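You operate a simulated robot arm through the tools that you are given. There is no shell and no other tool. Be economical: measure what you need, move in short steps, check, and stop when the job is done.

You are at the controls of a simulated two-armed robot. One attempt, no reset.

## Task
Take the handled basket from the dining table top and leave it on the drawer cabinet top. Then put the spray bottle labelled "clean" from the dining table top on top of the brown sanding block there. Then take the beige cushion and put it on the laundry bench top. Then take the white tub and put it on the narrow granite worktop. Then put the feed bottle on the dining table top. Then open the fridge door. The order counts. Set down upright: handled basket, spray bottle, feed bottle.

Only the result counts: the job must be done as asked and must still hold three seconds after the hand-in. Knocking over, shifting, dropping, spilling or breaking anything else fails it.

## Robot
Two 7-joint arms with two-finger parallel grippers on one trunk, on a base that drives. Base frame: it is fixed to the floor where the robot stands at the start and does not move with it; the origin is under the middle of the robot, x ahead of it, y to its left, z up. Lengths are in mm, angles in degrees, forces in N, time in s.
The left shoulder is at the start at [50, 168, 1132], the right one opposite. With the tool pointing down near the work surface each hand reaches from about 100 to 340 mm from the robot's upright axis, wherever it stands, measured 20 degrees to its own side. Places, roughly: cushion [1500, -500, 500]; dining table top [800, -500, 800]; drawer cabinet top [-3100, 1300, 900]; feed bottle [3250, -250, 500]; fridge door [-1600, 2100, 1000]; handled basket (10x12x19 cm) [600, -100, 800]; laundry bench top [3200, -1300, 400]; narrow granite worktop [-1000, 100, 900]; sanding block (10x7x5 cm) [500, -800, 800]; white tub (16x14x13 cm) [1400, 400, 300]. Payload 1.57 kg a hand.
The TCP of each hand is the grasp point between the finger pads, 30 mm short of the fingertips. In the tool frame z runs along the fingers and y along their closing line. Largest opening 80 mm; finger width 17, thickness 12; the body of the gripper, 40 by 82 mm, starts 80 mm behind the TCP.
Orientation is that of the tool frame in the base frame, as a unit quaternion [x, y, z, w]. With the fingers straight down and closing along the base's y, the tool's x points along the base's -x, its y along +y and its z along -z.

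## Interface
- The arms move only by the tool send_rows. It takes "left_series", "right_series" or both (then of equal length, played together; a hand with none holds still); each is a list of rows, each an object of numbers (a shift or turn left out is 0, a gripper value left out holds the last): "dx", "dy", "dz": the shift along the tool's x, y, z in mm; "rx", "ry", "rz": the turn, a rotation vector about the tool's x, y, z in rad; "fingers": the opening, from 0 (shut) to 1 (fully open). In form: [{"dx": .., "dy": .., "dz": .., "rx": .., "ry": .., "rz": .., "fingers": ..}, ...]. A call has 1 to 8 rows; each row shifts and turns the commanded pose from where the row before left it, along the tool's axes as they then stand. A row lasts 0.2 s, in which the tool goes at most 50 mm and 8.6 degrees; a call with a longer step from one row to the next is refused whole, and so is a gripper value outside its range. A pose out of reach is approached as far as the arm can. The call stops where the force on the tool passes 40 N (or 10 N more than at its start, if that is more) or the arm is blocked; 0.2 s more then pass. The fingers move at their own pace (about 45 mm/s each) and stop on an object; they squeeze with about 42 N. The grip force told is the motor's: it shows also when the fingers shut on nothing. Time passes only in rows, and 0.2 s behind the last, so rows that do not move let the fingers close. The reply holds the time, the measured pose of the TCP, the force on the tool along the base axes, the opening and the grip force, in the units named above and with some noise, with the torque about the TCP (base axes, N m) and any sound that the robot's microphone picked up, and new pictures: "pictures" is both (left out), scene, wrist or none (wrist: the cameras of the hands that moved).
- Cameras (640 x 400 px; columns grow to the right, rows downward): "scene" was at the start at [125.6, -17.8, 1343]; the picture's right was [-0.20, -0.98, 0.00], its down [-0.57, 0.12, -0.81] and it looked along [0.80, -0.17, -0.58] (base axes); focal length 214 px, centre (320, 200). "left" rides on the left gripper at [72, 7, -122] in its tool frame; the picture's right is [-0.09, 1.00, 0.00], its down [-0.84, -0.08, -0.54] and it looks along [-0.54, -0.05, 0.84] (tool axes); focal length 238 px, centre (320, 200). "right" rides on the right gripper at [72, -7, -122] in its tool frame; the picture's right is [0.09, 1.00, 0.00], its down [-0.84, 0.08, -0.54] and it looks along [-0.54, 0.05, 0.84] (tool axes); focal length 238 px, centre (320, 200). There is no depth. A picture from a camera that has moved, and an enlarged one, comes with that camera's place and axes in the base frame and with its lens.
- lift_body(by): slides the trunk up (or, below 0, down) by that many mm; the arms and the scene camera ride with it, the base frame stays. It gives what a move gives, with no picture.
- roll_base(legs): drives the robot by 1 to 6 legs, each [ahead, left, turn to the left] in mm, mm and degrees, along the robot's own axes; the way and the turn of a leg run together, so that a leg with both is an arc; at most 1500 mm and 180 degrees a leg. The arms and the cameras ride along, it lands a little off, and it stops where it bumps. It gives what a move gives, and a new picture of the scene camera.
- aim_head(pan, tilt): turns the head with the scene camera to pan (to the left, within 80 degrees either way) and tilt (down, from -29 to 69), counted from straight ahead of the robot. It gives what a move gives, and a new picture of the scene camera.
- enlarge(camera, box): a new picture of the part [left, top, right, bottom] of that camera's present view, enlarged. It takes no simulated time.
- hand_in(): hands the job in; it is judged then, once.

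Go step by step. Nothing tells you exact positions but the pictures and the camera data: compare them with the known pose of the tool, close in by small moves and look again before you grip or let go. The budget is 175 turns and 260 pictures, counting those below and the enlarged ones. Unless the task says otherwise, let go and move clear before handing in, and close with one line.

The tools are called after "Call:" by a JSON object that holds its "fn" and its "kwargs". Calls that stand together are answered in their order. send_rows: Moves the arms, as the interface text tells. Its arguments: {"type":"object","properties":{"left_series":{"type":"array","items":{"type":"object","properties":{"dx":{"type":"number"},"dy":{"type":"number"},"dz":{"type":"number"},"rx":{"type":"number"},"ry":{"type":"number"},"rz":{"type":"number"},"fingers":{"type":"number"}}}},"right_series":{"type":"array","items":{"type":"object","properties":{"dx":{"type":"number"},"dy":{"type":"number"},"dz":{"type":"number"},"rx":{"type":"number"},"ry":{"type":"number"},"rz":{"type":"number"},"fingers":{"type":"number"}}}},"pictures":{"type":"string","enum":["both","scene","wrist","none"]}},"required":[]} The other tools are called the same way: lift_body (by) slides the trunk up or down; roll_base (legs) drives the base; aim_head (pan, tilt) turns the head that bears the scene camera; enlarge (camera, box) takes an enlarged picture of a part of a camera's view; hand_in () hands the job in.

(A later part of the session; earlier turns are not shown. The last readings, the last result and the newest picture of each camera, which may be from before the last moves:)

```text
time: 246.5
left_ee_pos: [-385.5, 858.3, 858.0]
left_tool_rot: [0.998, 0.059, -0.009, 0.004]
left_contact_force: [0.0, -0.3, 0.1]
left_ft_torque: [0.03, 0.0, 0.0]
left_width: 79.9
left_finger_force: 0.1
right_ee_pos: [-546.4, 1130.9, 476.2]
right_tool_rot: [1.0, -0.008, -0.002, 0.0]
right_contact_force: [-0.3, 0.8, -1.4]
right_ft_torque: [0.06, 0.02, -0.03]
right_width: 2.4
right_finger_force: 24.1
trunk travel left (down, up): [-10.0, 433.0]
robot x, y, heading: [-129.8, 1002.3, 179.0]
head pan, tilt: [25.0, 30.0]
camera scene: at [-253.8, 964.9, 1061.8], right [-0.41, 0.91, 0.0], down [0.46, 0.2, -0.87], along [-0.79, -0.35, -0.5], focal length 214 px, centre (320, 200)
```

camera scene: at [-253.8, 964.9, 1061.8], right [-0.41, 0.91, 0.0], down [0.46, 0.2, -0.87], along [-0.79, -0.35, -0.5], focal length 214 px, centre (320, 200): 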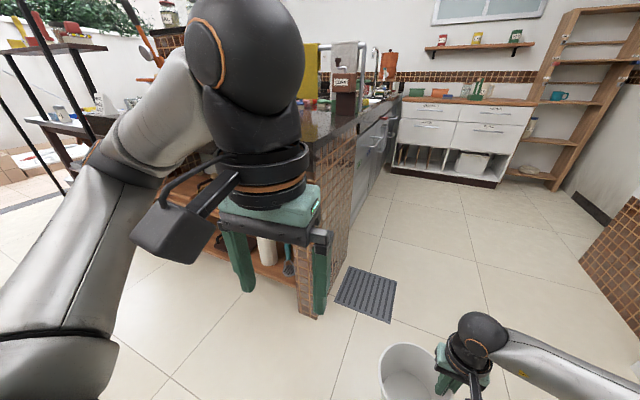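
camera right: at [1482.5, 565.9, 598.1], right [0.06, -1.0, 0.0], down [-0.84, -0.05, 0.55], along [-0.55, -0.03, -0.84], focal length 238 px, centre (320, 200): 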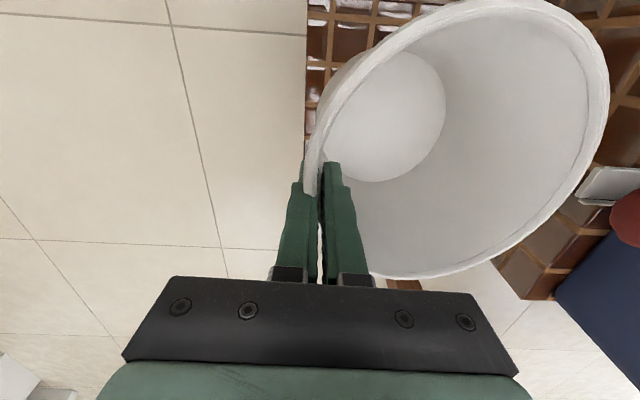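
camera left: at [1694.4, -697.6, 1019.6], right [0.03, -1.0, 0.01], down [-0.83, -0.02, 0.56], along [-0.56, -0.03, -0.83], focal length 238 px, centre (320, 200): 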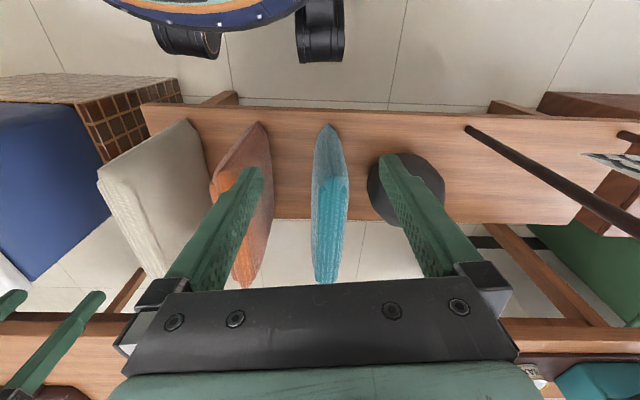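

Call:
{"fn": "lift_body", "kwargs": {"by": 400}}

Call:
{"fn": "roll_base", "kwargs": {"legs": [[0, 650, 1]]}}

Call:
{"fn": "aim_head", "kwargs": {"pan": 0, "tilt": 35}}

Call:
{"fn": "enlarge", "kwargs": {"camera": "left", "box": [0, 0, 640, 400]}}

```text
time: 250.4
left_ee_pos: [-384.8, 858.9, 1260.1]
left_tool_rot: [0.998, 0.059, -0.009, 0.004]
left_contact_force: [-0.2, -0.3, -1.0]
left_ft_torque: [0.03, -0.01, 0.01]
left_width: 80.1
left_finger_force: 0.0
right_ee_pos: [-546.6, 1130.5, 875.4]
right_tool_rot: [1.0, -0.008, -0.003, 0.001]
right_contact_force: [0.9, 0.2, -1.4]
right_ft_torque: [0.11, 0.03, 0.03]
right_width: 2.3
right_finger_force: 24.4
trunk travel left (down, up): [-410.0, 33.0]
robot x, y, heading: [-129.6, 1001.0, 179.3]
head pan, tilt: [25.0, 30.0]
```

```text
time: 254.0
left_ee_pos: [-392.6, 205.6, 1259.6]
left_tool_rot: [0.998, 0.059, -0.008, 0.005]
left_contact_force: [0.4, -0.5, -0.6]
left_ft_torque: [0.01, -0.01, -0.04]
left_width: 80.1
left_finger_force: 0.0
right_ee_pos: [-555.6, 477.7, 874.9]
right_tool_rot: [1.0, -0.008, -0.003, 0.001]
right_contact_force: [-0.4, -0.2, -1.7]
right_ft_torque: [0.12, 0.03, 0.02]
right_width: 2.7
right_finger_force: 23.8
trunk travel left (down, up): [-410.0, 33.0]
robot x, y, heading: [-143.1, 351.5, 179.2]
head pan, tilt: [25.0, 30.0]
camera scene: at [-263.1, 312.4, 1461.8], right [-0.41, 0.91, 0.0], down [0.46, 0.21, -0.87], along [-0.79, -0.36, -0.5], focal length 214 px, centre (320, 200)
```

scene: 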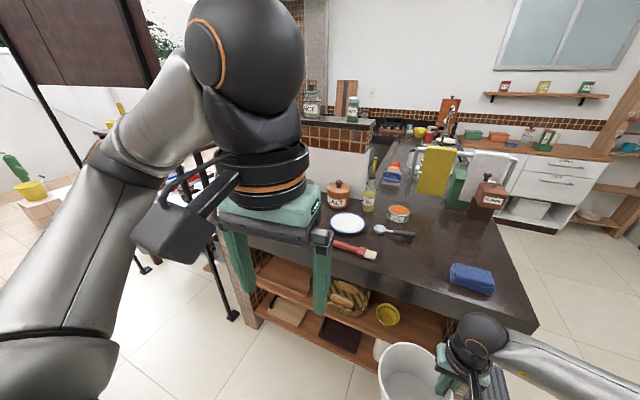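

```text
time: 254.9
left_ee_pos: [-392.7, 205.7, 1258.5]
left_tool_rot: [0.998, 0.06, -0.008, 0.004]
left_contact_force: [0.5, 0.1, 0.8]
left_ft_torque: [0.03, -0.01, 0.01]
left_width: 80.0
left_finger_force: 0.0
right_ee_pos: [-555.8, 477.9, 875.7]
right_tool_rot: [1.0, -0.007, -0.003, 0.001]
right_contact_force: [0.5, -0.1, -2.1]
right_ft_torque: [0.07, 0.02, -0.01]
right_width: 2.6
right_finger_force: 23.9
trunk travel left (down, up): [-410.0, 33.0]
robot x, y, heading: [-142.1, 352.2, 179.1]
head pan, tilt: [0.0, 35.0]
camera scene: at [-268.7, 351.0, 1454.1], right [0.01, 1.0, 0.0], down [0.57, -0.01, -0.82], along [-0.82, 0.01, -0.57], focal length 214 px, centre (320, 200)
```

scene: 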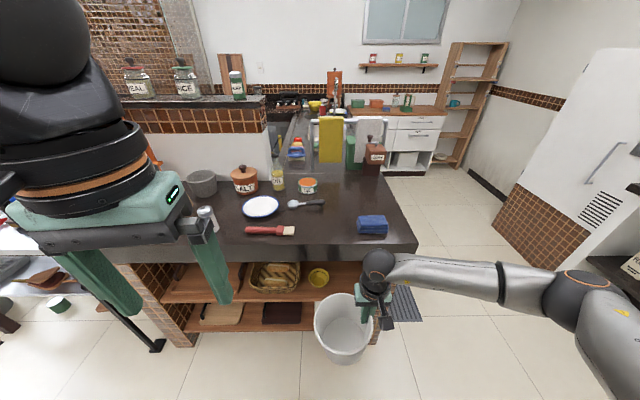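

```text
1.00 times, centred on (320, 200) of left
camera zoom: at [-320.1, 210.1, 1379.6], right [0.03, -1.0, 0.01], down [-0.83, -0.02, 0.56], along [-0.56, -0.02, -0.83], focal length 238 px, centre (320, 200)
```

zoom: 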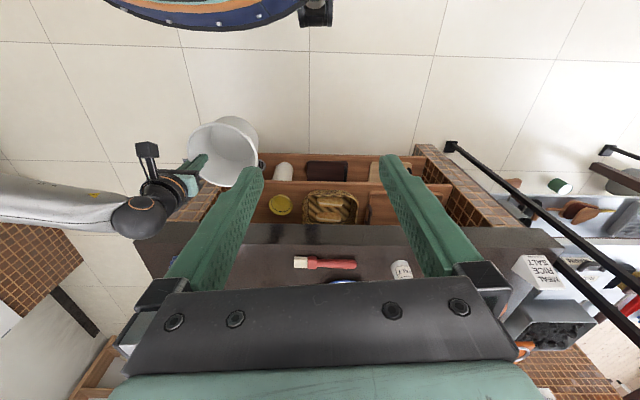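

The worktop has a free spot around [-895, 383] between the brush and the blue sponge. I'll raise the tub and drive in.

Call:
{"fn": "send_rows", "kwargs": {"right_series": [{"dz": -40}, {"dz": -40}, {"dz": -40}, {"dz": -40}, {"dz": -40}], "pictures": "none"}}

Call:
{"fn": "roll_base", "kwargs": {"legs": [[300, 0, 0.8]]}}

Call:
{"fn": "enlarge", "kwargs": {"camera": "right", "box": [0, 0, 640, 400]}}

```text
time: 256.1
left_ee_pos: [-393.0, 206.3, 1259.3]
left_tool_rot: [0.998, 0.06, -0.009, 0.003]
left_contact_force: [-0.1, 0.4, 0.2]
left_ft_torque: [0.01, -0.03, -0.02]
left_width: 80.0
left_finger_force: 0.1
right_ee_pos: [-554.8, 477.3, 1078.6]
right_tool_rot: [1.0, -0.006, -0.003, 0.0]
right_contact_force: [0.1, -0.7, -1.7]
right_ft_torque: [0.08, 0.02, 0.0]
right_width: 2.6
right_finger_force: 23.5
trunk travel left (down, up): [-410.0, 33.0]
robot x, y, heading: [-143.8, 351.6, 179.3]
head pan, tilt: [0.0, 35.0]
```

```text
time: 258.1
left_ee_pos: [-686.5, 201.4, 1259.9]
left_tool_rot: [0.998, 0.07, -0.009, 0.004]
left_contact_force: [-0.5, -0.3, -0.1]
left_ft_torque: [-0.02, -0.04, 0.01]
left_width: 80.1
left_finger_force: 0.0
right_ee_pos: [-854.4, 470.1, 1078.0]
right_tool_rot: [1.0, 0.004, -0.002, 0.001]
right_contact_force: [-0.6, 0.2, -2.0]
right_ft_torque: [0.09, 0.05, -0.03]
right_width: 2.4
right_finger_force: 23.7
trunk travel left (down, up): [-410.0, 33.0]
robot x, y, heading: [-435.2, 350.8, -179.5]
head pan, tilt: [0.0, 35.0]
camera scene: at [-564.9, 349.3, 1454.0], right [-0.01, 1.0, 0.0], down [0.57, 0.0, -0.82], along [-0.82, -0.01, -0.57], focal length 214 px, centre (320, 200)
```

scene: 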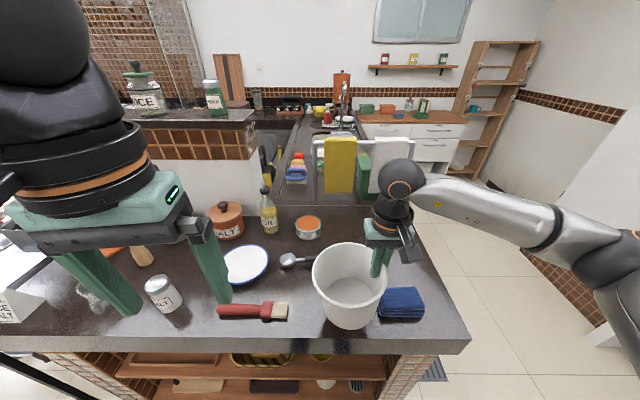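

```text
1.00 times, centred on (320, 200) of right
camera zoom: at [-780.5, 477.9, 1200.3], right [0.1, -1.0, 0.0], down [-0.83, -0.08, 0.55], along [-0.54, -0.05, -0.84], focal length 238 px, centre (320, 200)
```

zoom: 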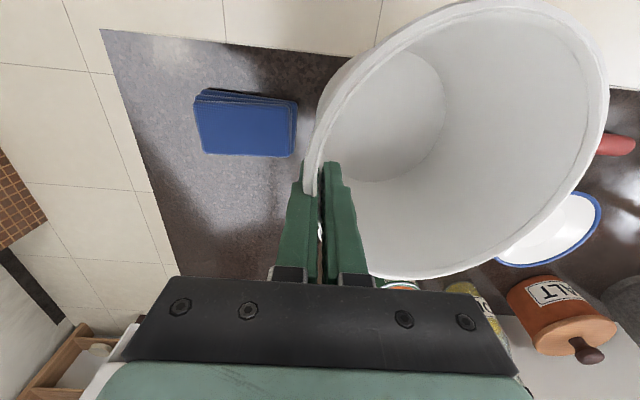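

Call:
{"fn": "send_rows", "kwargs": {"right_series": [{"dx": -28, "dy": 7}, {"dx": -27, "dy": 7}, {"dz": 15}, {"dz": 10}], "pictures": "scene"}}

Call:
{"fn": "enlarge", "kwargs": {"camera": "scene", "box": [240, 200, 460, 360]}}

```text
time: 259.1
left_ee_pos: [-685.0, 201.8, 1259.9]
left_tool_rot: [0.997, 0.071, -0.008, 0.005]
left_contact_force: [0.9, 0.2, 0.7]
left_ft_torque: [-0.03, 0.0, -0.01]
left_width: 80.1
left_finger_force: 0.0
right_ee_pos: [-907.7, 456.1, 1053.1]
right_tool_rot: [1.0, 0.004, -0.002, 0.001]
right_contact_force: [-0.4, -0.3, -1.4]
right_ft_torque: [0.06, 0.01, -0.02]
right_width: 2.6
right_finger_force: 24.2
trunk travel left (down, up): [-410.0, 33.0]
robot x, y, heading: [-437.0, 353.1, -179.5]
head pan, tilt: [0.0, 35.0]
camera scene: at [-564.4, 349.3, 1454.1], right [-0.01, 1.0, 0.0], down [0.57, 0.0, -0.82], along [-0.82, -0.01, -0.57], focal length 214 px, centre (320, 200)
```

scene: 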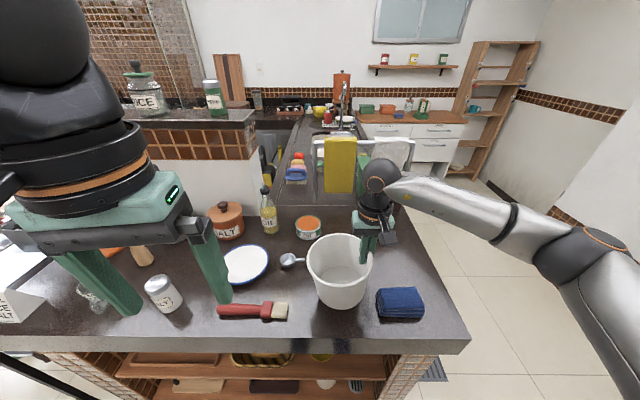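

```text
2.50 times, centred on (350, 280) of scene
camera zoom: at [-564.4, 349.3, 1454.1], right [-0.01, 1.0, 0.0], down [0.57, 0.0, -0.82], along [-0.82, -0.01, -0.57], focal length 536 px, centre (245, 0)
```

zoom: 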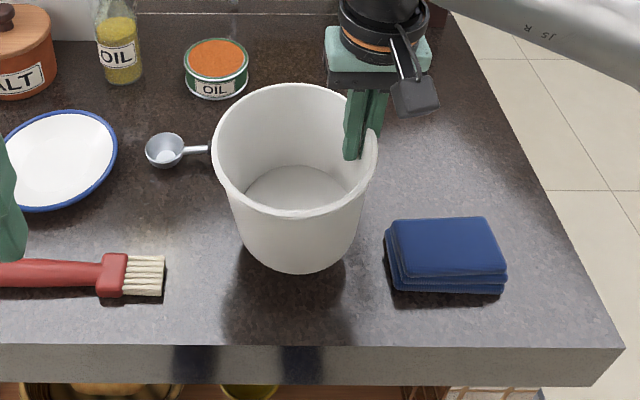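

Call:
{"fn": "send_rows", "kwargs": {"right_series": [{"dz": 8}, {"dz": 6}, {"dz": 4}, {"dz": 4}, {"dz": 4}], "pictures": "none"}}

Call:
{"fn": "enlarge", "kwargs": {"camera": "scene", "box": [240, 200, 460, 360]}}

```text
time: 260.3
left_ee_pos: [-685.9, 201.9, 1259.6]
left_tool_rot: [0.997, 0.071, -0.008, 0.004]
left_contact_force: [0.2, -1.1, 0.2]
left_ft_torque: [-0.01, 0.0, -0.01]
left_width: 80.1
left_finger_force: 0.1
right_ee_pos: [-907.8, 457.6, 1027.5]
right_tool_rot: [1.0, 0.003, -0.003, 0.0]
right_contact_force: [-0.3, 0.5, -1.5]
right_ft_torque: [0.09, 0.01, 0.04]
right_width: 2.5
right_finger_force: 23.9
trunk travel left (down, up): [-410.0, 33.0]
robot x, y, heading: [-435.5, 349.3, -179.5]
head pan, tilt: [0.0, 35.0]
```

```text
2.50 times, centred on (350, 280) of scene
camera zoom: at [-564.3, 349.4, 1454.1], right [-0.01, 1.0, 0.0], down [0.57, 0.0, -0.82], along [-0.82, -0.01, -0.57], focal length 536 px, centre (245, 0)
```

zoom: 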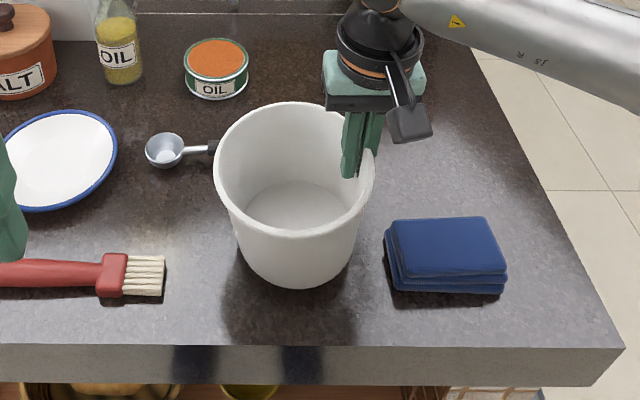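

Call:
{"fn": "send_rows", "kwargs": {"right_series": [{"dz": 4}, {"dz": 4}, {"dz": 4}], "pictures": "none"}}

Call:
{"fn": "send_rows", "kwargs": {"right_series": [{"dz": 4}, {"dz": 4}], "pictures": "none"}}

Call:
{"fn": "send_rows", "kwargs": {"right_series": [{"dz": 4}], "pictures": "none"}}

Call:
{"fn": "enlarge", "kwargs": {"camera": "scene", "box": [240, 200, 460, 360]}}

```text
time: 261.1
left_ee_pos: [-685.5, 201.7, 1259.9]
left_tool_rot: [0.997, 0.071, -0.008, 0.003]
left_contact_force: [-0.3, 0.5, -0.1]
left_ft_torque: [0.02, 0.03, 0.01]
left_width: 79.9
left_finger_force: 0.1
right_ee_pos: [-908.3, 456.2, 1015.2]
right_tool_rot: [1.0, 0.002, -0.003, 0.001]
right_contact_force: [-0.5, 0.5, -0.4]
right_ft_torque: [0.05, 0.05, -0.04]
right_width: 2.5
right_finger_force: 24.1
trunk travel left (down, up): [-410.0, 33.0]
robot x, y, heading: [-435.9, 346.4, -179.8]
head pan, tilt: [0.0, 35.0]
```

```text
time: 261.7
left_ee_pos: [-684.9, 202.9, 1260.1]
left_tool_rot: [0.997, 0.07, -0.009, 0.005]
left_contact_force: [0.1, -0.7, 0.6]
left_ft_torque: [0.0, -0.03, 0.01]
left_width: 79.8
left_finger_force: 0.0
right_ee_pos: [-908.3, 455.5, 1009.1]
right_tool_rot: [1.0, 0.003, -0.004, 0.002]
right_contact_force: [-1.1, 3.7, 10.6]
right_ft_torque: [-0.76, -0.48, 0.12]
right_width: 2.5
right_finger_force: 24.4
trunk travel left (down, up): [-410.0, 33.0]
robot x, y, heading: [-435.7, 349.5, -179.6]
head pan, tilt: [0.0, 35.0]
```

```text
time: 262.1
left_ee_pos: [-685.2, 202.3, 1260.4]
left_tool_rot: [0.997, 0.071, -0.008, 0.005]
left_contact_force: [1.0, 0.1, 1.1]
left_ft_torque: [0.02, -0.02, 0.02]
left_width: 80.0
left_finger_force: 0.1
right_ee_pos: [-908.8, 456.4, 1004.5]
right_tool_rot: [1.0, 0.003, -0.004, 0.001]
right_contact_force: [-2.4, 6.5, 16.8]
right_ft_torque: [-1.2, -0.66, 0.12]
right_width: 4.0
right_finger_force: 25.2
trunk travel left (down, up): [-410.0, 33.0]
robot x, y, heading: [-432.2, 354.8, -179.6]
head pan, tilt: [0.0, 35.0]
```

```text
2.50 times, centred on (350, 280) of scene
camera zoom: at [-563.1, 350.2, 1454.4], right [-0.01, 1.0, 0.0], down [0.57, 0.0, -0.82], along [-0.82, -0.01, -0.57], focal length 536 px, centre (245, 0)
```

zoom: 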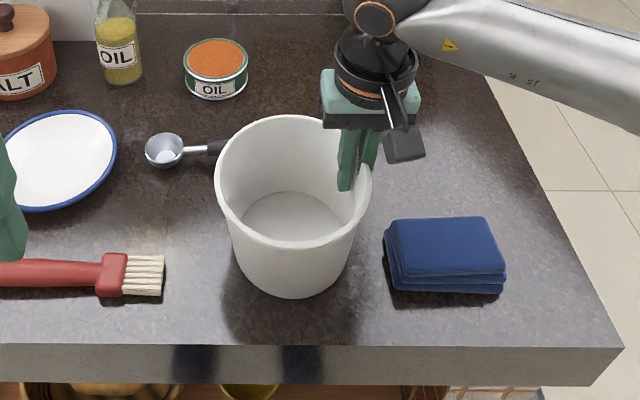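

The tub is touching down. I'll relieve the pressure, open, and rise.

Call:
{"fn": "send_rows", "kwargs": {"right_series": [{"dz": -3}, {"fingers": 0.7}, {}, {}, {}, {"dz": -30}, {"dz": -40}, {"dz": -40}], "pictures": "scene"}}

Call:
{"fn": "enlarge", "kwargs": {"camera": "scene", "box": [240, 200, 460, 360]}}

```text
time: 263.9
left_ee_pos: [-685.8, 201.5, 1259.9]
left_tool_rot: [0.997, 0.07, -0.008, 0.004]
left_contact_force: [0.5, 0.5, 0.1]
left_ft_torque: [0.0, 0.03, 0.0]
left_width: 79.8
left_finger_force: 0.0
right_ee_pos: [-908.5, 460.2, 1116.8]
right_tool_rot: [1.0, 0.004, -0.002, -0.001]
right_contact_force: [-0.4, 0.0, 0.6]
right_ft_torque: [0.0, 0.03, -0.01]
right_width: 55.8
right_finger_force: 0.0
trunk travel left (down, up): [-410.0, 33.0]
robot x, y, heading: [-440.1, 346.7, -179.6]
head pan, tilt: [0.0, 35.0]
camera scene: at [-563.9, 349.1, 1454.1], right [-0.01, 1.0, 0.0], down [0.57, 0.0, -0.82], along [-0.82, -0.01, -0.57], focal length 214 px, centre (320, 200)
```

scene: 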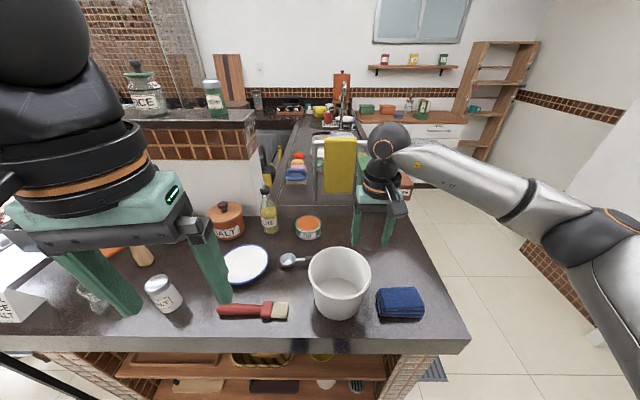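

```text
2.50 times, centred on (350, 280) of scene
camera zoom: at [-563.9, 349.1, 1454.1], right [-0.01, 1.0, 0.0], down [0.57, 0.0, -0.82], along [-0.82, -0.01, -0.57], focal length 536 px, centre (245, 0)
```

zoom: 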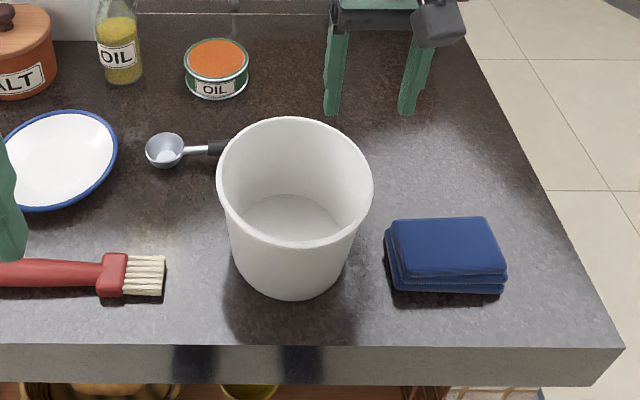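

The tub stands on the worktop with everything else undisturbed. Next is the feed bottle on the lower shelf of the white counter, so I'll drive back round.

Call:
{"fn": "send_rows", "kwargs": {"right_series": [{"dz": -40, "fingers": 1}, {"dz": -30, "dx": 30}, {"dx": 45}, {"dx": 45}], "pictures": "none"}}

Call:
{"fn": "roll_base", "kwargs": {"legs": [[-300, 0, 0], [0, -680, 0], [0, 0, 179.5], [1300, 0, 0], [1050, 0, 0]]}}

Call:
{"fn": "aim_head", "kwargs": {"pan": -40, "tilt": 30}}

```text
time: 264.9
left_ee_pos: [-684.8, 201.7, 1259.8]
left_tool_rot: [0.997, 0.071, -0.009, 0.004]
left_contact_force: [0.8, 0.1, 0.4]
left_ft_torque: [0.05, 0.02, 0.03]
left_width: 80.3
left_finger_force: 0.1
right_ee_pos: [-786.8, 455.4, 1187.5]
right_tool_rot: [1.0, 0.002, -0.002, 0.001]
right_contact_force: [-0.1, 0.0, -0.4]
right_ft_torque: [0.0, 0.03, -0.01]
right_width: 79.8
right_finger_force: 0.1
trunk travel left (down, up): [-410.0, 33.0]
robot x, y, heading: [-435.9, 347.8, -179.5]
head pan, tilt: [0.0, 35.0]
```

```text
time: 288.5
left_ee_pos: [2452.3, 944.9, 1258.6]
left_tool_rot: [-0.011, 1.0, 0.003, 0.009]
left_contact_force: [0.7, 0.4, 0.0]
left_ft_torque: [-0.02, 0.01, 0.0]
left_width: 80.0
left_finger_force: 0.0
right_ee_pos: [2522.2, 679.5, 1186.7]
right_tool_rot: [0.057, 0.998, 0.0, 0.003]
right_contact_force: [-0.2, 0.0, -0.4]
right_ft_torque: [-0.02, 0.01, -0.01]
right_width: 80.1
right_finger_force: 0.1
trunk travel left (down, up): [-410.0, 33.0]
robot x, y, heading: [2185.9, 826.4, -6.3]
head pan, tilt: [0.0, 35.0]
camera scene: at [2313.4, 812.1, 1454.0], right [-0.11, -0.99, 0.0], down [-0.57, 0.06, -0.82], along [0.81, -0.09, -0.57], focal length 214 px, centre (320, 200)
```

scene: 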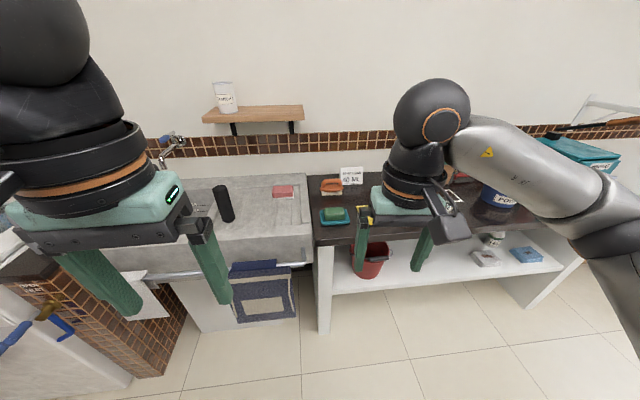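

```text
time: 289.6
left_ee_pos: [2451.5, 943.5, 1259.4]
left_tool_rot: [-0.012, 1.0, 0.004, 0.008]
left_contact_force: [0.2, 0.2, 0.2]
left_ft_torque: [0.0, -0.02, -0.01]
left_width: 80.0
left_finger_force: 0.2
right_ee_pos: [2521.9, 680.9, 1187.1]
right_tool_rot: [0.056, 0.998, 0.001, 0.003]
right_contact_force: [0.5, -0.3, 0.2]
right_ft_torque: [-0.02, -0.01, 0.0]
right_width: 79.9
right_finger_force: 0.1
trunk travel left (down, up): [-410.0, 33.0]
robot x, y, heading: [2183.5, 827.9, -6.5]
head pan, tilt: [-40.0, 30.0]
camera scene: at [2288.0, 756.5, 1461.9], right [-0.72, -0.69, 0.0], down [-0.35, 0.36, -0.87], along [0.6, -0.63, -0.5], focal length 214 px, centre (320, 200)
```

scene: 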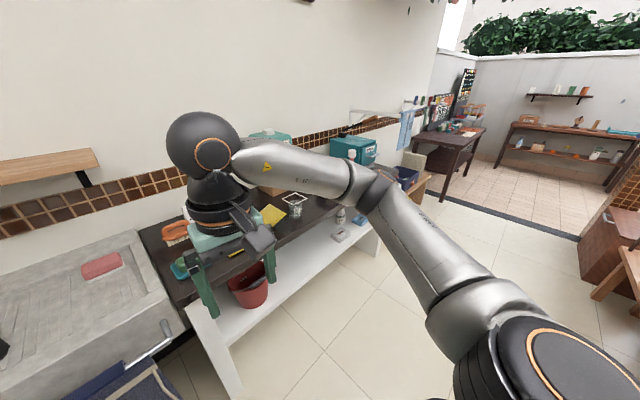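

Call:
{"fn": "roll_base", "kwargs": {"legs": [[0, 0, 6.5], [0, -930, 0]]}}

Call:
{"fn": "lift_body", "kwargs": {"by": -390}}

Call:
{"fn": "aim_head", "kwargs": {"pan": -8, "tilt": 25}}

Call:
{"fn": "enlarge", "kwargs": {"camera": "scene", "box": [220, 120, 460, 300]}}

```text
time: 295.1
left_ee_pos: [2438.8, 26.0, 1258.9]
left_tool_rot: [-0.069, 0.998, 0.004, 0.008]
left_contact_force: [0.4, -1.1, 0.3]
left_ft_torque: [0.01, 0.02, 0.01]
left_width: 79.6
left_finger_force: 0.0
right_ee_pos: [2538.6, -228.2, 1187.3]
right_tool_rot: [0.0, 1.0, 0.001, 0.002]
right_contact_force: [0.4, 0.3, -0.5]
right_ft_torque: [0.01, 0.01, 0.04]
right_width: 80.0
right_finger_force: 0.0
trunk travel left (down, up): [-410.0, 33.0]
robot x, y, heading: [2190.9, -124.8, 0.1]
head pan, tilt: [-40.0, 30.0]
camera scene: at [2297.2, -179.0, 1461.9], right [-0.64, -0.77, 0.0], down [-0.38, 0.32, -0.87], along [0.66, -0.56, -0.5], focal length 214 px, centre (320, 200)
```

scene: 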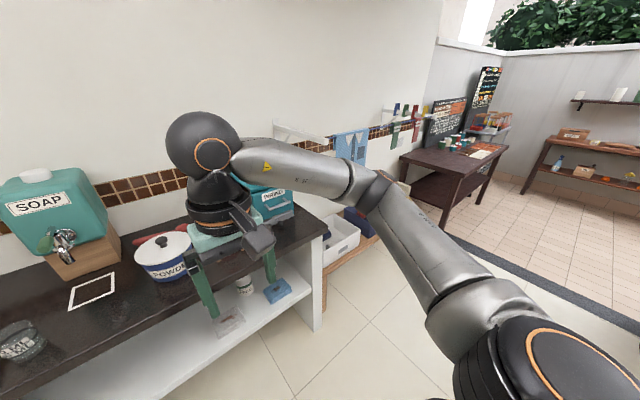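

```text
time: 298.9
left_ee_pos: [2439.0, 26.1, 869.8]
left_tool_rot: [-0.068, 0.998, 0.004, 0.009]
left_contact_force: [-0.1, 0.1, -0.4]
left_ft_torque: [0.02, 0.02, 0.01]
left_width: 79.9
left_finger_force: 0.1
right_ee_pos: [2539.7, -227.8, 797.8]
right_tool_rot: [-0.001, 1.0, 0.001, 0.002]
right_contact_force: [0.3, -0.5, 0.0]
right_ft_torque: [0.02, -0.01, 0.0]
right_width: 79.8
right_finger_force: 0.0
trunk travel left (down, up): [-20.0, 423.0]
robot x, y, heading: [2189.4, -124.0, -0.0]
head pan, tilt: [-40.0, 30.0]
```

```text
time: 299.8
left_ee_pos: [2439.6, 25.8, 870.2]
left_tool_rot: [-0.068, 0.998, 0.004, 0.009]
left_contact_force: [0.8, -0.1, -0.2]
left_ft_torque: [0.0, 0.0, -0.02]
left_width: 79.8
left_finger_force: 0.1
right_ee_pos: [2538.7, -228.5, 797.2]
right_tool_rot: [-0.001, 1.0, 0.001, 0.002]
right_contact_force: [-0.3, -0.9, 0.7]
right_ft_torque: [0.0, 0.01, 0.03]
right_width: 80.0
right_finger_force: 0.1
trunk travel left (down, up): [-20.0, 423.0]
robot x, y, heading: [2191.6, -120.5, 0.1]
head pan, tilt: [-8.0, 25.0]
camera scene: at [2319.1, -133.5, 1079.8], right [-0.14, -0.99, 0.0], down [-0.42, 0.06, -0.91], along [0.9, -0.13, -0.42], focal length 214 px, centre (320, 200)
```

scene: 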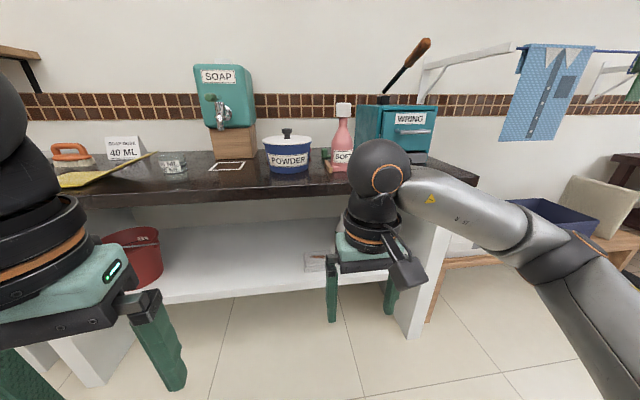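

```text
2.22 times, centred on (340, 210) of scene
camera zoom: at [2319.1, -133.5, 1079.8], right [-0.14, -0.99, 0.0], down [-0.42, 0.06, -0.91], along [0.9, -0.13, -0.42], focal length 477 px, centre (276, 178)
```

zoom: 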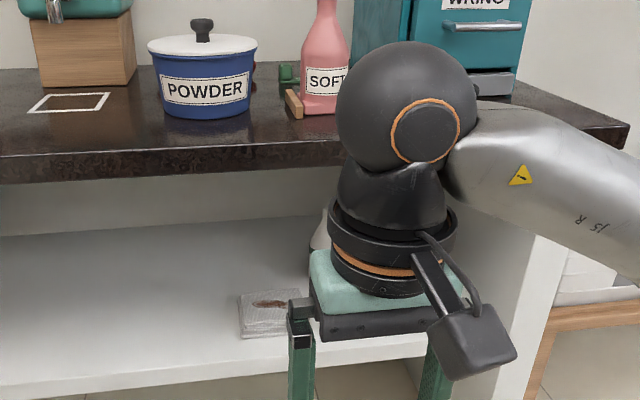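

The feed bottle is behind my right hand, roughly at [3110, -360] on the shelf (z≈470). I'll pitch the right hand forward about 55° for reaching in under the counter top.

Call:
{"fn": "send_rows", "kwargs": {"right_series": [{"ry": -0.14}, {"ry": -0.14}, {"ry": -0.14}, {"ry": -0.14}, {"ry": -0.14}, {"ry": -0.14}, {"ry": -0.14}], "pictures": "both"}}

```text
time: 301.4
left_ee_pos: [2438.4, 25.8, 868.5]
left_tool_rot: [-0.068, 0.998, 0.004, 0.009]
left_contact_force: [0.3, -0.1, -0.6]
left_ft_torque: [-0.02, 0.0, -0.04]
left_width: 80.1
left_finger_force: 0.1
right_ee_pos: [2559.7, -207.2, 808.2]
right_tool_rot: [0.001, 0.881, 0.0, 0.473]
right_contact_force: [0.2, 0.3, 0.2]
right_ft_torque: [0.0, 0.01, -0.03]
right_width: 80.2
right_finger_force: 0.0
right hand out of reach, approached as far as the arm can: row 6, 7
trunk travel left (down, up): [-20.0, 423.0]
robot x, y, heading: [2190.2, -118.9, 0.3]
head pan, tilt: [-8.0, 25.0]
camera scene: at [2319.1, -133.4, 1079.8], right [-0.14, -0.99, 0.0], down [-0.42, 0.06, -0.91], along [0.9, -0.12, -0.42], focal length 214 px, centre (320, 200)
camera right: at [2419.3, -215.0, 816.7], right [-0.05, 1.0, -0.08], down [0.01, 0.08, 1.0], along [1.0, 0.05, -0.01], focal length 238 px, centre (320, 200)
```

scene: 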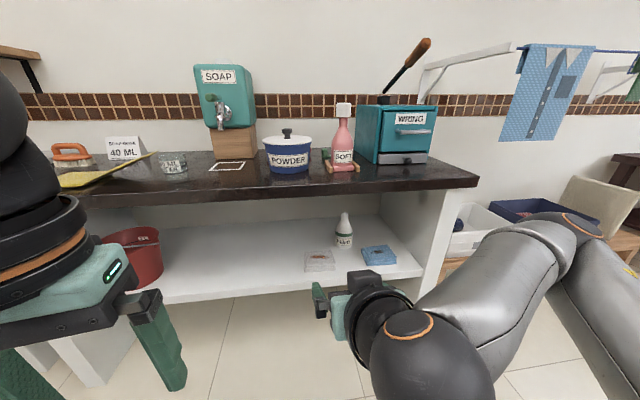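
right: 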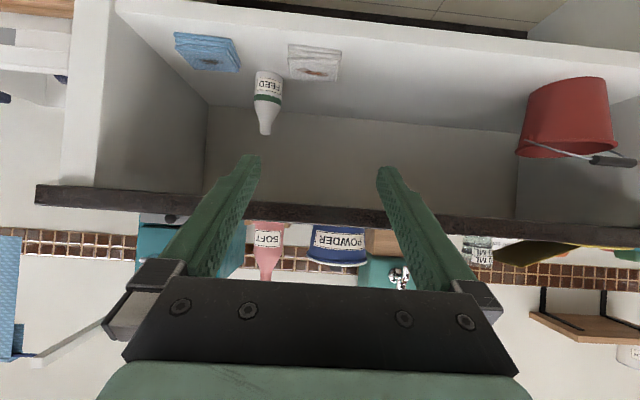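

Call:
{"fn": "enlarge", "kwargs": {"camera": "right", "box": [160, 20, 360, 150]}}

Call:
{"fn": "enlarge", "kwargs": {"camera": "scene", "box": [280, 190, 420, 300]}}

```text
3.08 times, centred on (260, 85) of right
camera zoom: at [2419.3, -215.0, 816.7], right [-0.05, 1.0, -0.08], down [0.01, 0.08, 1.0], along [1.0, 0.05, -0.01], focal length 733 px, centre (505, 554)
```

zoom: 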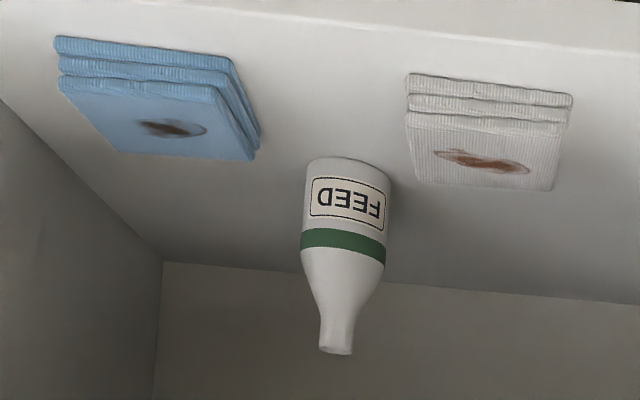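

```text
3.64 times, centred on (350, 245) of scene
camera zoom: at [2319.1, -133.4, 1079.8], right [-0.14, -0.99, 0.0], down [-0.42, 0.06, -0.91], along [0.9, -0.12, -0.42], focal length 780 px, centre (211, 36)
```

zoom: 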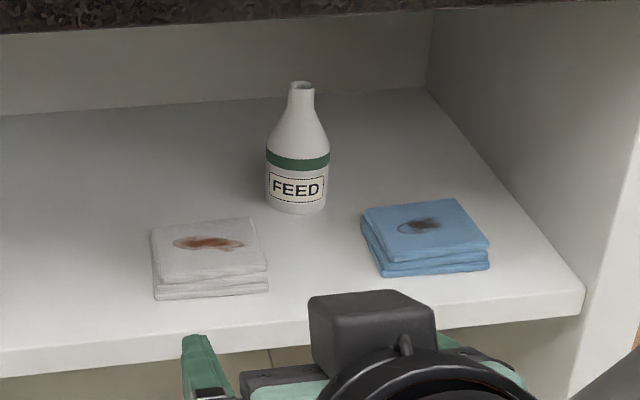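

The feed bottle stands at [3130, -355], about 80 mm across and 190 mm tall, with a narrow neck at z≈590–628. I'll tilt the hand nearly horizontal and lower it to neck height here in free space.

Call:
{"fn": "send_rows", "kwargs": {"right_series": [{"ry": -0.14, "dx": 25}, {"ry": -0.14, "dx": 25, "dy": -10}, {"ry": -0.14, "dx": 25, "dy": -10}, {"dx": 40, "dy": -15}, {"dx": 40, "dy": -15}, {"dx": 30, "dz": 20, "dy": -15}], "pictures": "both"}}

```text
time: 302.8
left_ee_pos: [2438.1, 25.8, 868.8]
left_tool_rot: [-0.069, 0.998, 0.004, 0.008]
left_contact_force: [0.1, -0.4, 0.0]
left_ft_torque: [-0.01, 0.03, -0.02]
left_width: 80.3
left_finger_force: 0.1
right_ee_pos: [2565.3, -193.0, 713.2]
right_tool_rot: [0.028, 0.732, 0.04, 0.679]
right_contact_force: [-1.1, -0.4, -0.1]
right_ft_torque: [-0.02, -0.02, 0.01]
right_width: 80.1
right_finger_force: 0.0
right hand out of reach, approached as far as the arm can: row 1, 2, 3, 6
trunk travel left (down, up): [-20.0, 423.0]
robot x, y, heading: [2188.3, -119.0, 0.2]
head pan, tilt: [-8.0, 25.0]
stopped in row 6 (right hand): the arm was blocked; the commanded pose is now the measured one
camera scene: at [2319.0, -133.4, 1079.8], right [-0.14, -0.99, 0.0], down [-0.42, 0.06, -0.91], along [0.9, -0.12, -0.42], focal length 214 px, centre (320, 200)
camera right: at [2439.8, -194.7, 650.9], right [-0.02, 1.0, 0.01], down [-0.48, -0.01, 0.88], along [0.88, 0.02, 0.48], focal length 238 px, centre (320, 200)
```

scene: 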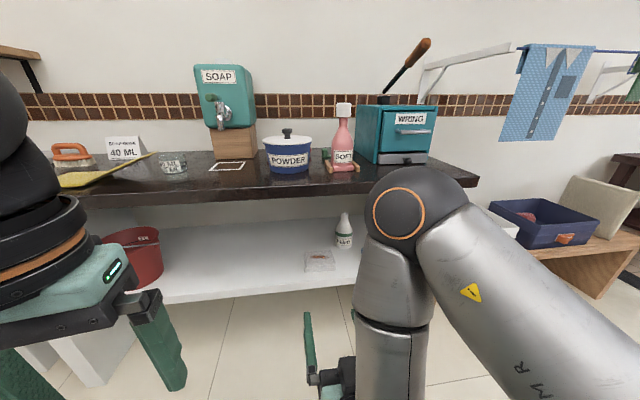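
right: 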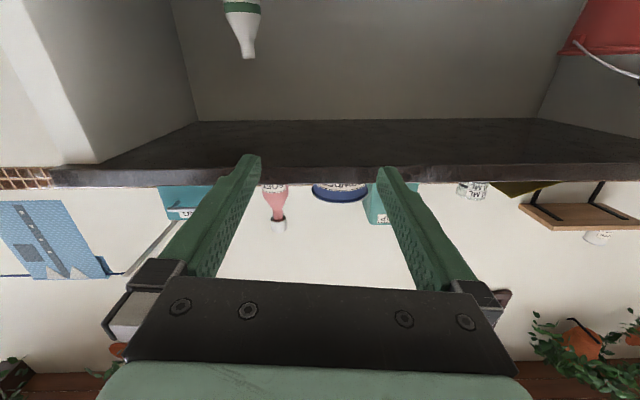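

The hand is nearly horizontal, but the arm is tightly folded. I'll extend forward in free space and see how the elbow settles.

Call:
{"fn": "send_rows", "kwargs": {"right_series": [{"dz": 40}, {"dz": 40}, {"dz": 40}, {"dz": 40, "dx": 20}, {"dz": 30, "dx": 30}, {"dx": 35}], "pictures": "both"}}

```text
time: 304.2
left_ee_pos: [2438.0, 27.5, 868.8]
left_tool_rot: [-0.068, 0.998, 0.004, 0.008]
left_contact_force: [-0.1, -0.1, -0.2]
left_ft_torque: [0.02, -0.01, 0.04]
left_width: 79.8
left_finger_force: 0.1
right_ee_pos: [2737.5, -139.7, 638.1]
right_tool_rot: [0.029, 0.734, 0.037, 0.677]
right_contact_force: [1.0, 0.2, -0.5]
right_ft_torque: [-0.05, 0.04, 0.01]
right_width: 79.8
right_finger_force: 0.0
right hand out of reach, approached as far as the arm can: row 4, 5, 6
trunk travel left (down, up): [-20.0, 423.0]
robot x, y, heading: [2188.1, -118.7, 0.1]
head pan, tilt: [-8.0, 25.0]
camera scene: at [2319.1, -133.5, 1079.9], right [-0.14, -0.99, 0.0], down [-0.42, 0.06, -0.91], along [0.9, -0.12, -0.42], focal length 214 px, centre (320, 200)
camera right: at [2610.6, -142.5, 577.2], right [-0.02, 1.0, 0.0], down [-0.47, -0.01, 0.88], along [0.88, 0.01, 0.47], focal length 238 px, centre (320, 200)
```

scene: 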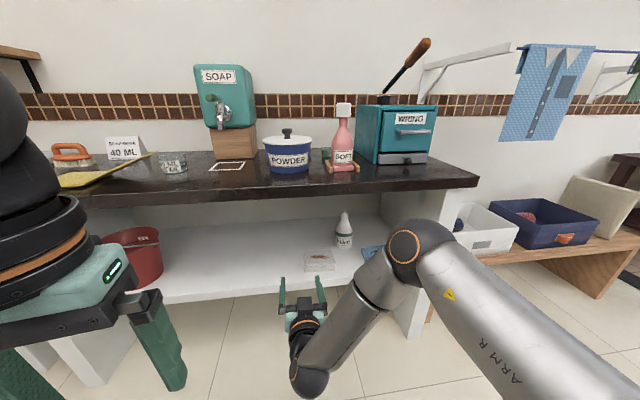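
right: 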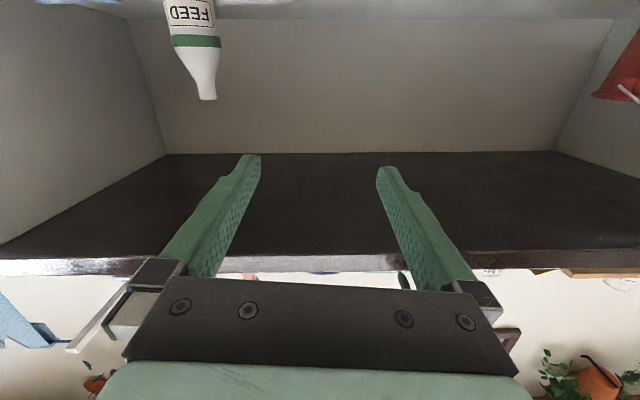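

With the arm nearly straight, the elbow would stay clear of the counter. I'll extend further and move out to shoulder line.

Call:
{"fn": "send_rows", "kwargs": {"right_series": [{"dy": -35}, {"dy": -35}, {"dz": 25, "dy": -30}, {"dz": 30, "dy": -30}, {"dz": 30, "dy": -15}, {"dz": 30}], "pictures": "scene"}}

```text
time: 305.6
left_ee_pos: [2437.5, 26.7, 869.7]
left_tool_rot: [-0.068, 0.998, 0.004, 0.009]
left_contact_force: [-0.8, 0.1, 0.4]
left_ft_torque: [0.0, -0.01, -0.03]
left_width: 80.0
left_finger_force: 0.0
right_ee_pos: [2824.5, -161.9, 699.5]
right_tool_rot: [0.029, 0.735, 0.038, 0.677]
right_contact_force: [0.1, 0.6, 0.8]
right_ft_torque: [-0.01, -0.03, 0.0]
right_width: 80.1
right_finger_force: 0.0
right hand out of reach, approached as far as the arm can: row 1, 2, 3, 4, 5, 6
trunk travel left (down, up): [-20.0, 423.0]
robot x, y, heading: [2186.9, -122.0, 0.1]
head pan, tilt: [-8.0, 25.0]
camera scene: at [2319.0, -133.4, 1079.8], right [-0.14, -0.99, 0.0], down [-0.42, 0.06, -0.91], along [0.9, -0.12, -0.42], focal length 214 px, centre (320, 200)
```

scene: 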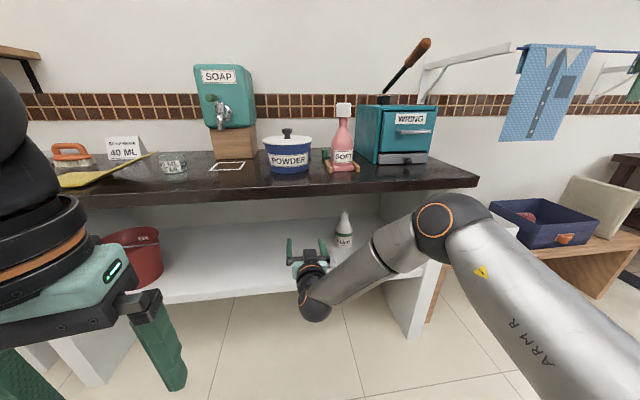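

The joint limits block this posture. I'll undo the pitch, switch to the low-elbow posture as with the tub, and then pitch the hand forward from there.

Call:
{"fn": "send_rows", "kwargs": {"right_series": [{"dz": -40}, {"dz": -35, "ry": 0.14}, {"dz": -30, "ry": 0.14}, {"dz": -30, "ry": 0.14}, {"dz": -25, "ry": 0.14}, {"dz": -20, "ry": 0.14}, {"dz": -20, "ry": 0.14}, {"dz": -10, "ry": 0.14}], "pictures": "none"}}

Call:
{"fn": "send_rows", "kwargs": {"right_series": [{"ry": 0.14, "dy": -20}, {"ry": 0.14, "dy": -20}, {"ry": 0.14, "dy": -30}, {"ry": 0.1, "dy": -35}, {"dy": -40}, {"dy": -40}, {"dy": -40}, {"dx": 40}], "pictures": "scene"}}

```text
time: 307.4
left_ee_pos: [2438.2, 26.1, 870.0]
left_tool_rot: [-0.068, 0.998, 0.004, 0.008]
left_contact_force: [-0.1, 0.0, 1.0]
left_ft_torque: [-0.03, 0.02, 0.02]
left_width: 79.9
left_finger_force: 0.1
right_ee_pos: [2633.0, -171.9, 766.1]
right_tool_rot: [0.004, 0.967, 0.048, 0.252]
right_contact_force: [-0.6, -0.9, 0.6]
right_ft_torque: [0.0, -0.02, 0.01]
right_width: 80.1
right_finger_force: 0.2
trunk travel left (down, up): [-20.0, 423.0]
robot x, y, heading: [2186.5, -120.8, 0.3]
head pan, tilt: [-8.0, 25.0]
```

```text
time: 309.2
left_ee_pos: [2438.8, 24.7, 869.8]
left_tool_rot: [-0.069, 0.998, 0.004, 0.009]
left_contact_force: [-0.5, 0.4, -0.9]
left_ft_torque: [0.02, 0.0, 0.02]
left_width: 79.9
left_finger_force: 0.1
right_ee_pos: [2599.6, -396.7, 746.4]
right_tool_rot: [-0.008, 0.999, 0.047, -0.004]
right_contact_force: [-0.2, 0.1, -0.1]
right_ft_torque: [-0.02, 0.04, -0.01]
right_width: 80.1
right_finger_force: 0.0
trunk travel left (down, up): [-20.0, 423.0]
robot x, y, heading: [2187.1, -121.4, 0.0]
head pan, tilt: [-8.0, 25.0]
camera scene: at [2319.2, -133.4, 1079.8], right [-0.14, -0.99, 0.0], down [-0.42, 0.06, -0.91], along [0.9, -0.12, -0.42], focal length 214 px, centre (320, 200)
```

scene: 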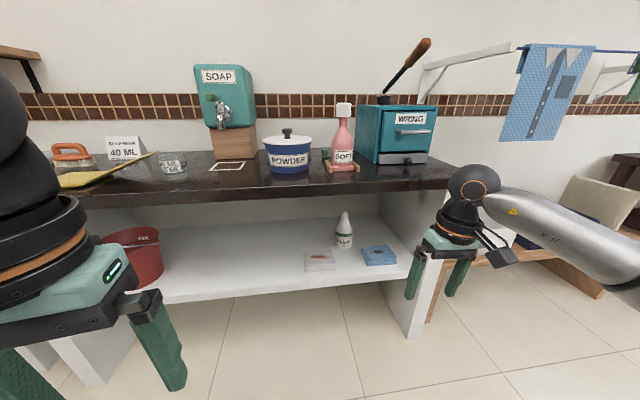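

Call:
{"fn": "send_rows", "kwargs": {"right_series": [{"rx": 0.09, "dz": 40}, {"dy": -30, "dz": 35}, {"dy": -30, "dx": 30, "dz": 20}, {"dx": 45}, {"dx": 45}, {"dx": 45}, {"dx": 45}], "pictures": "none"}}

Call:
{"fn": "send_rows", "kwargs": {"right_series": [{"dz": 40}, {"dz": 40}, {"dz": 40}, {"dz": 40}, {"dz": 40}], "pictures": "scene"}}

```text
time: 310.8
left_ee_pos: [2437.2, 26.5, 868.9]
left_tool_rot: [-0.068, 0.998, 0.004, 0.008]
left_contact_force: [0.4, 0.3, 0.1]
left_ft_torque: [-0.02, 0.01, 0.02]
left_width: 80.0
left_finger_force: 0.1
right_ee_pos: [2416.1, -473.9, 653.0]
right_tool_rot: [-0.009, 1.0, 0.004, -0.004]
right_contact_force: [0.0, -0.2, -0.5]
right_ft_torque: [-0.05, 0.0, -0.01]
right_width: 80.2
right_finger_force: 0.1
right hand out of reach, approached as far as the arm can: row 7
trunk travel left (down, up): [-20.0, 423.0]
robot x, y, heading: [2189.7, -121.6, -0.2]
head pan, tilt: [-8.0, 25.0]
```

```text
time: 312.0
left_ee_pos: [2439.3, 25.2, 869.3]
left_tool_rot: [-0.068, 0.998, 0.004, 0.008]
left_contact_force: [0.3, -0.2, 0.6]
left_ft_torque: [-0.01, 0.05, 0.01]
left_width: 80.2
left_finger_force: 0.1
right_ee_pos: [2415.1, -472.2, 452.6]
right_tool_rot: [-0.008, 1.0, 0.003, -0.003]
right_contact_force: [-0.8, 0.0, -0.4]
right_ft_torque: [0.0, 0.01, -0.01]
right_width: 80.4
right_finger_force: 0.0
trunk travel left (down, up): [-20.0, 423.0]
robot x, y, heading: [2191.7, -120.1, 0.1]
head pan, tilt: [-8.0, 25.0]
camera scene: at [2319.0, -133.3, 1079.9], right [-0.14, -0.99, 0.0], down [-0.42, 0.06, -0.91], along [0.9, -0.12, -0.42], focal length 214 px, centre (320, 200)
```

scene: 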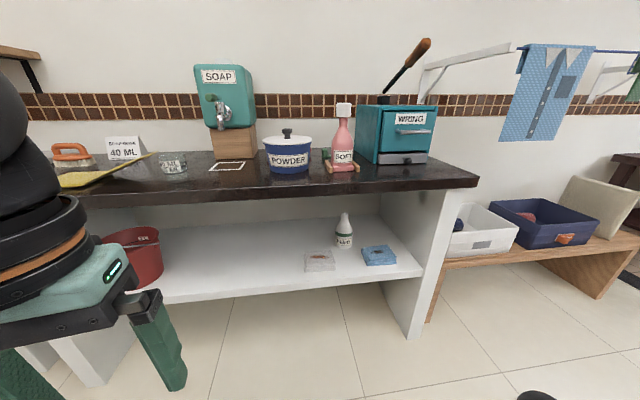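

Call:
{"fn": "send_rows", "kwargs": {"right_series": [{"dx": -30, "dy": 35}, {"dx": -30, "dy": 35}, {"dx": -30, "dy": 35}, {"dx": -30, "dy": 35}, {"dx": -35, "dy": 35}], "pictures": "none"}}

Call:
{"fn": "send_rows", "kwargs": {"right_series": [{"ry": -0.14, "dx": -28}, {"ry": -0.14, "dx": -28}, {"ry": -0.14, "dx": -28}, {"ry": -0.14, "dx": -28}, {"ry": -0.14, "dx": -28}, {"ry": -0.14, "dx": -28}], "pictures": "scene"}}

```text
time: 313.2
left_ee_pos: [2438.4, 25.4, 870.4]
left_tool_rot: [-0.068, 0.998, 0.005, 0.008]
left_contact_force: [-1.2, 0.7, -0.4]
left_ft_torque: [-0.01, -0.04, -0.01]
left_width: 80.1
left_finger_force: 0.0
right_ee_pos: [2565.5, -293.1, 456.3]
right_tool_rot: [-0.007, 1.0, 0.001, -0.003]
right_contact_force: [0.3, 0.5, 0.0]
right_ft_torque: [0.01, 0.01, 0.01]
right_width: 79.9
right_finger_force: 0.0
trunk travel left (down, up): [-20.0, 423.0]
robot x, y, heading: [2185.5, -120.6, 0.2]
head pan, tilt: [-8.0, 25.0]
```

```text
time: 314.6
left_ee_pos: [2439.1, 25.7, 868.4]
left_tool_rot: [-0.068, 0.998, 0.004, 0.008]
left_contact_force: [-0.1, -0.3, 0.1]
left_ft_torque: [0.04, -0.01, 0.01]
left_width: 79.9
left_finger_force: 0.0
right_ee_pos: [2709.3, -264.3, 501.0]
right_tool_rot: [-0.01, 0.921, 0.031, 0.389]
right_contact_force: [-3.2, -2.1, -4.6]
right_ft_torque: [0.18, -0.46, 0.16]
right_width: 80.0
right_finger_force: 0.0
right hand out of reach, approached as far as the arm can: row 6
trunk travel left (down, up): [-20.0, 423.0]
robot x, y, heading: [2192.1, -118.7, 0.1]
head pan, tilt: [-8.0, 25.0]
camera scene: at [2318.9, -132.7, 1079.9], right [-0.14, -0.99, 0.0], down [-0.42, 0.06, -0.91], along [0.9, -0.13, -0.42], focal length 214 px, centre (320, 200)
```

scene: 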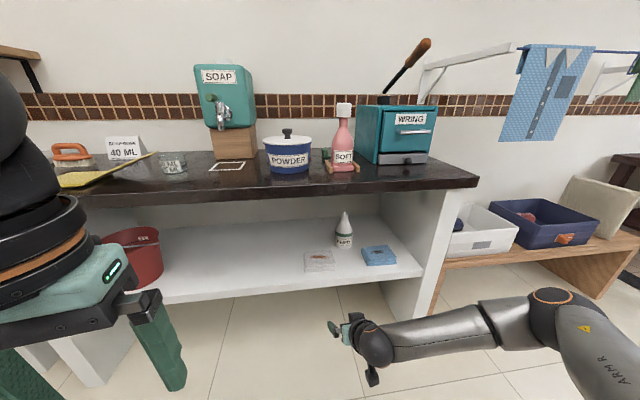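

The right wrist hits a pitch limit at about 46°. The left arm can approach the bottle diagonally from the open left side, so I'll retract the right arm and bring the left arm into the low-elbow posture.

Call:
{"fn": "send_rows", "kwargs": {"right_series": [{"ry": 0.14, "dx": 28}, {"ry": 0.14, "dx": 28}, {"ry": 0.14, "dx": 28}, {"ry": 0.14, "dx": 28}, {"ry": 0.14, "dx": 28}, {"ry": 0.1, "dx": 28}, {"dx": 30, "dy": -30}], "left_series": [{"dy": 30, "dz": 30}, {"dy": 30, "dz": 30}, {"dy": 30, "dz": 30}, {"dy": 35, "dz": 30}, {"dy": 35, "dz": 30}, {"dy": 35, "dz": 30}, {"dz": 30}], "pictures": "none"}}

Call:
{"fn": "send_rows", "kwargs": {"right_series": [{"dx": 40, "dy": -30}, {"dx": 40, "dy": -25}, {}, {}, {}, {}, {}, {}], "left_series": [{"dx": 30}, {"dx": 30}, {"dx": 30}, {"dz": 40}, {"dz": 40}, {"dz": 40}, {"dz": 40}, {"dz": 40}], "pictures": "scene"}}

```text
time: 316.2
left_ee_pos: [2423.8, 229.3, 665.8]
left_tool_rot: [-0.066, 0.998, 0.004, 0.009]
left_contact_force: [-0.7, -0.1, -0.5]
left_ft_torque: [0.01, -0.01, 0.0]
left_width: 79.7
left_finger_force: 0.0
left hand out of reach, approached as far as the arm can: row 5, 7
right_ee_pos: [2544.7, -324.1, 427.6]
right_tool_rot: [-0.009, 1.0, 0.003, 0.017]
right_contact_force: [-0.7, 0.0, 0.0]
right_ft_torque: [0.0, 0.01, 0.04]
right_width: 80.0
right_finger_force: 0.1
trunk travel left (down, up): [-20.0, 423.0]
robot x, y, heading: [2189.8, -121.1, -0.0]
head pan, tilt: [-8.0, 25.0]
```

```text
time: 318.0
left_ee_pos: [2397.2, 266.7, 473.3]
left_tool_rot: [-0.068, 0.998, 0.005, 0.009]
left_contact_force: [0.3, -0.4, -0.3]
left_ft_torque: [0.03, -0.03, 0.01]
left_width: 80.1
left_finger_force: 0.1
left hand out of reach, approached as far as the arm can: row 1, 2, 3
right_ee_pos: [2464.9, -381.9, 427.0]
right_tool_rot: [-0.008, 1.0, 0.003, 0.017]
right_contact_force: [0.1, -0.2, -0.2]
right_ft_torque: [0.02, 0.04, 0.04]
right_width: 80.0
right_finger_force: 0.1
trunk travel left (down, up): [-20.0, 423.0]
robot x, y, heading: [2188.4, -121.8, -0.1]
head pan, tilt: [-8.0, 25.0]
camera scene: at [2319.0, -133.5, 1079.9], right [-0.14, -0.99, 0.0], down [-0.42, 0.06, -0.91], along [0.9, -0.12, -0.42], focal length 214 px, centre (320, 200)
```

scene: 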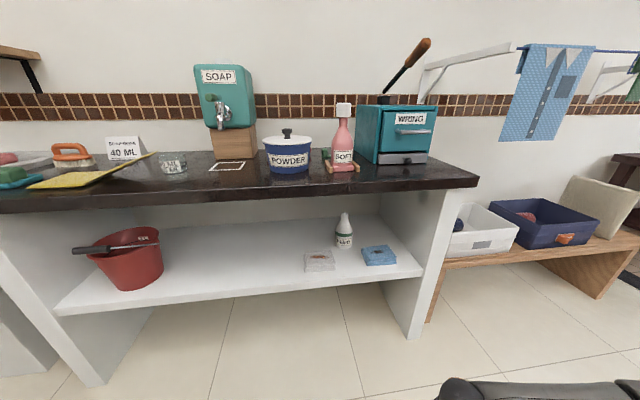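

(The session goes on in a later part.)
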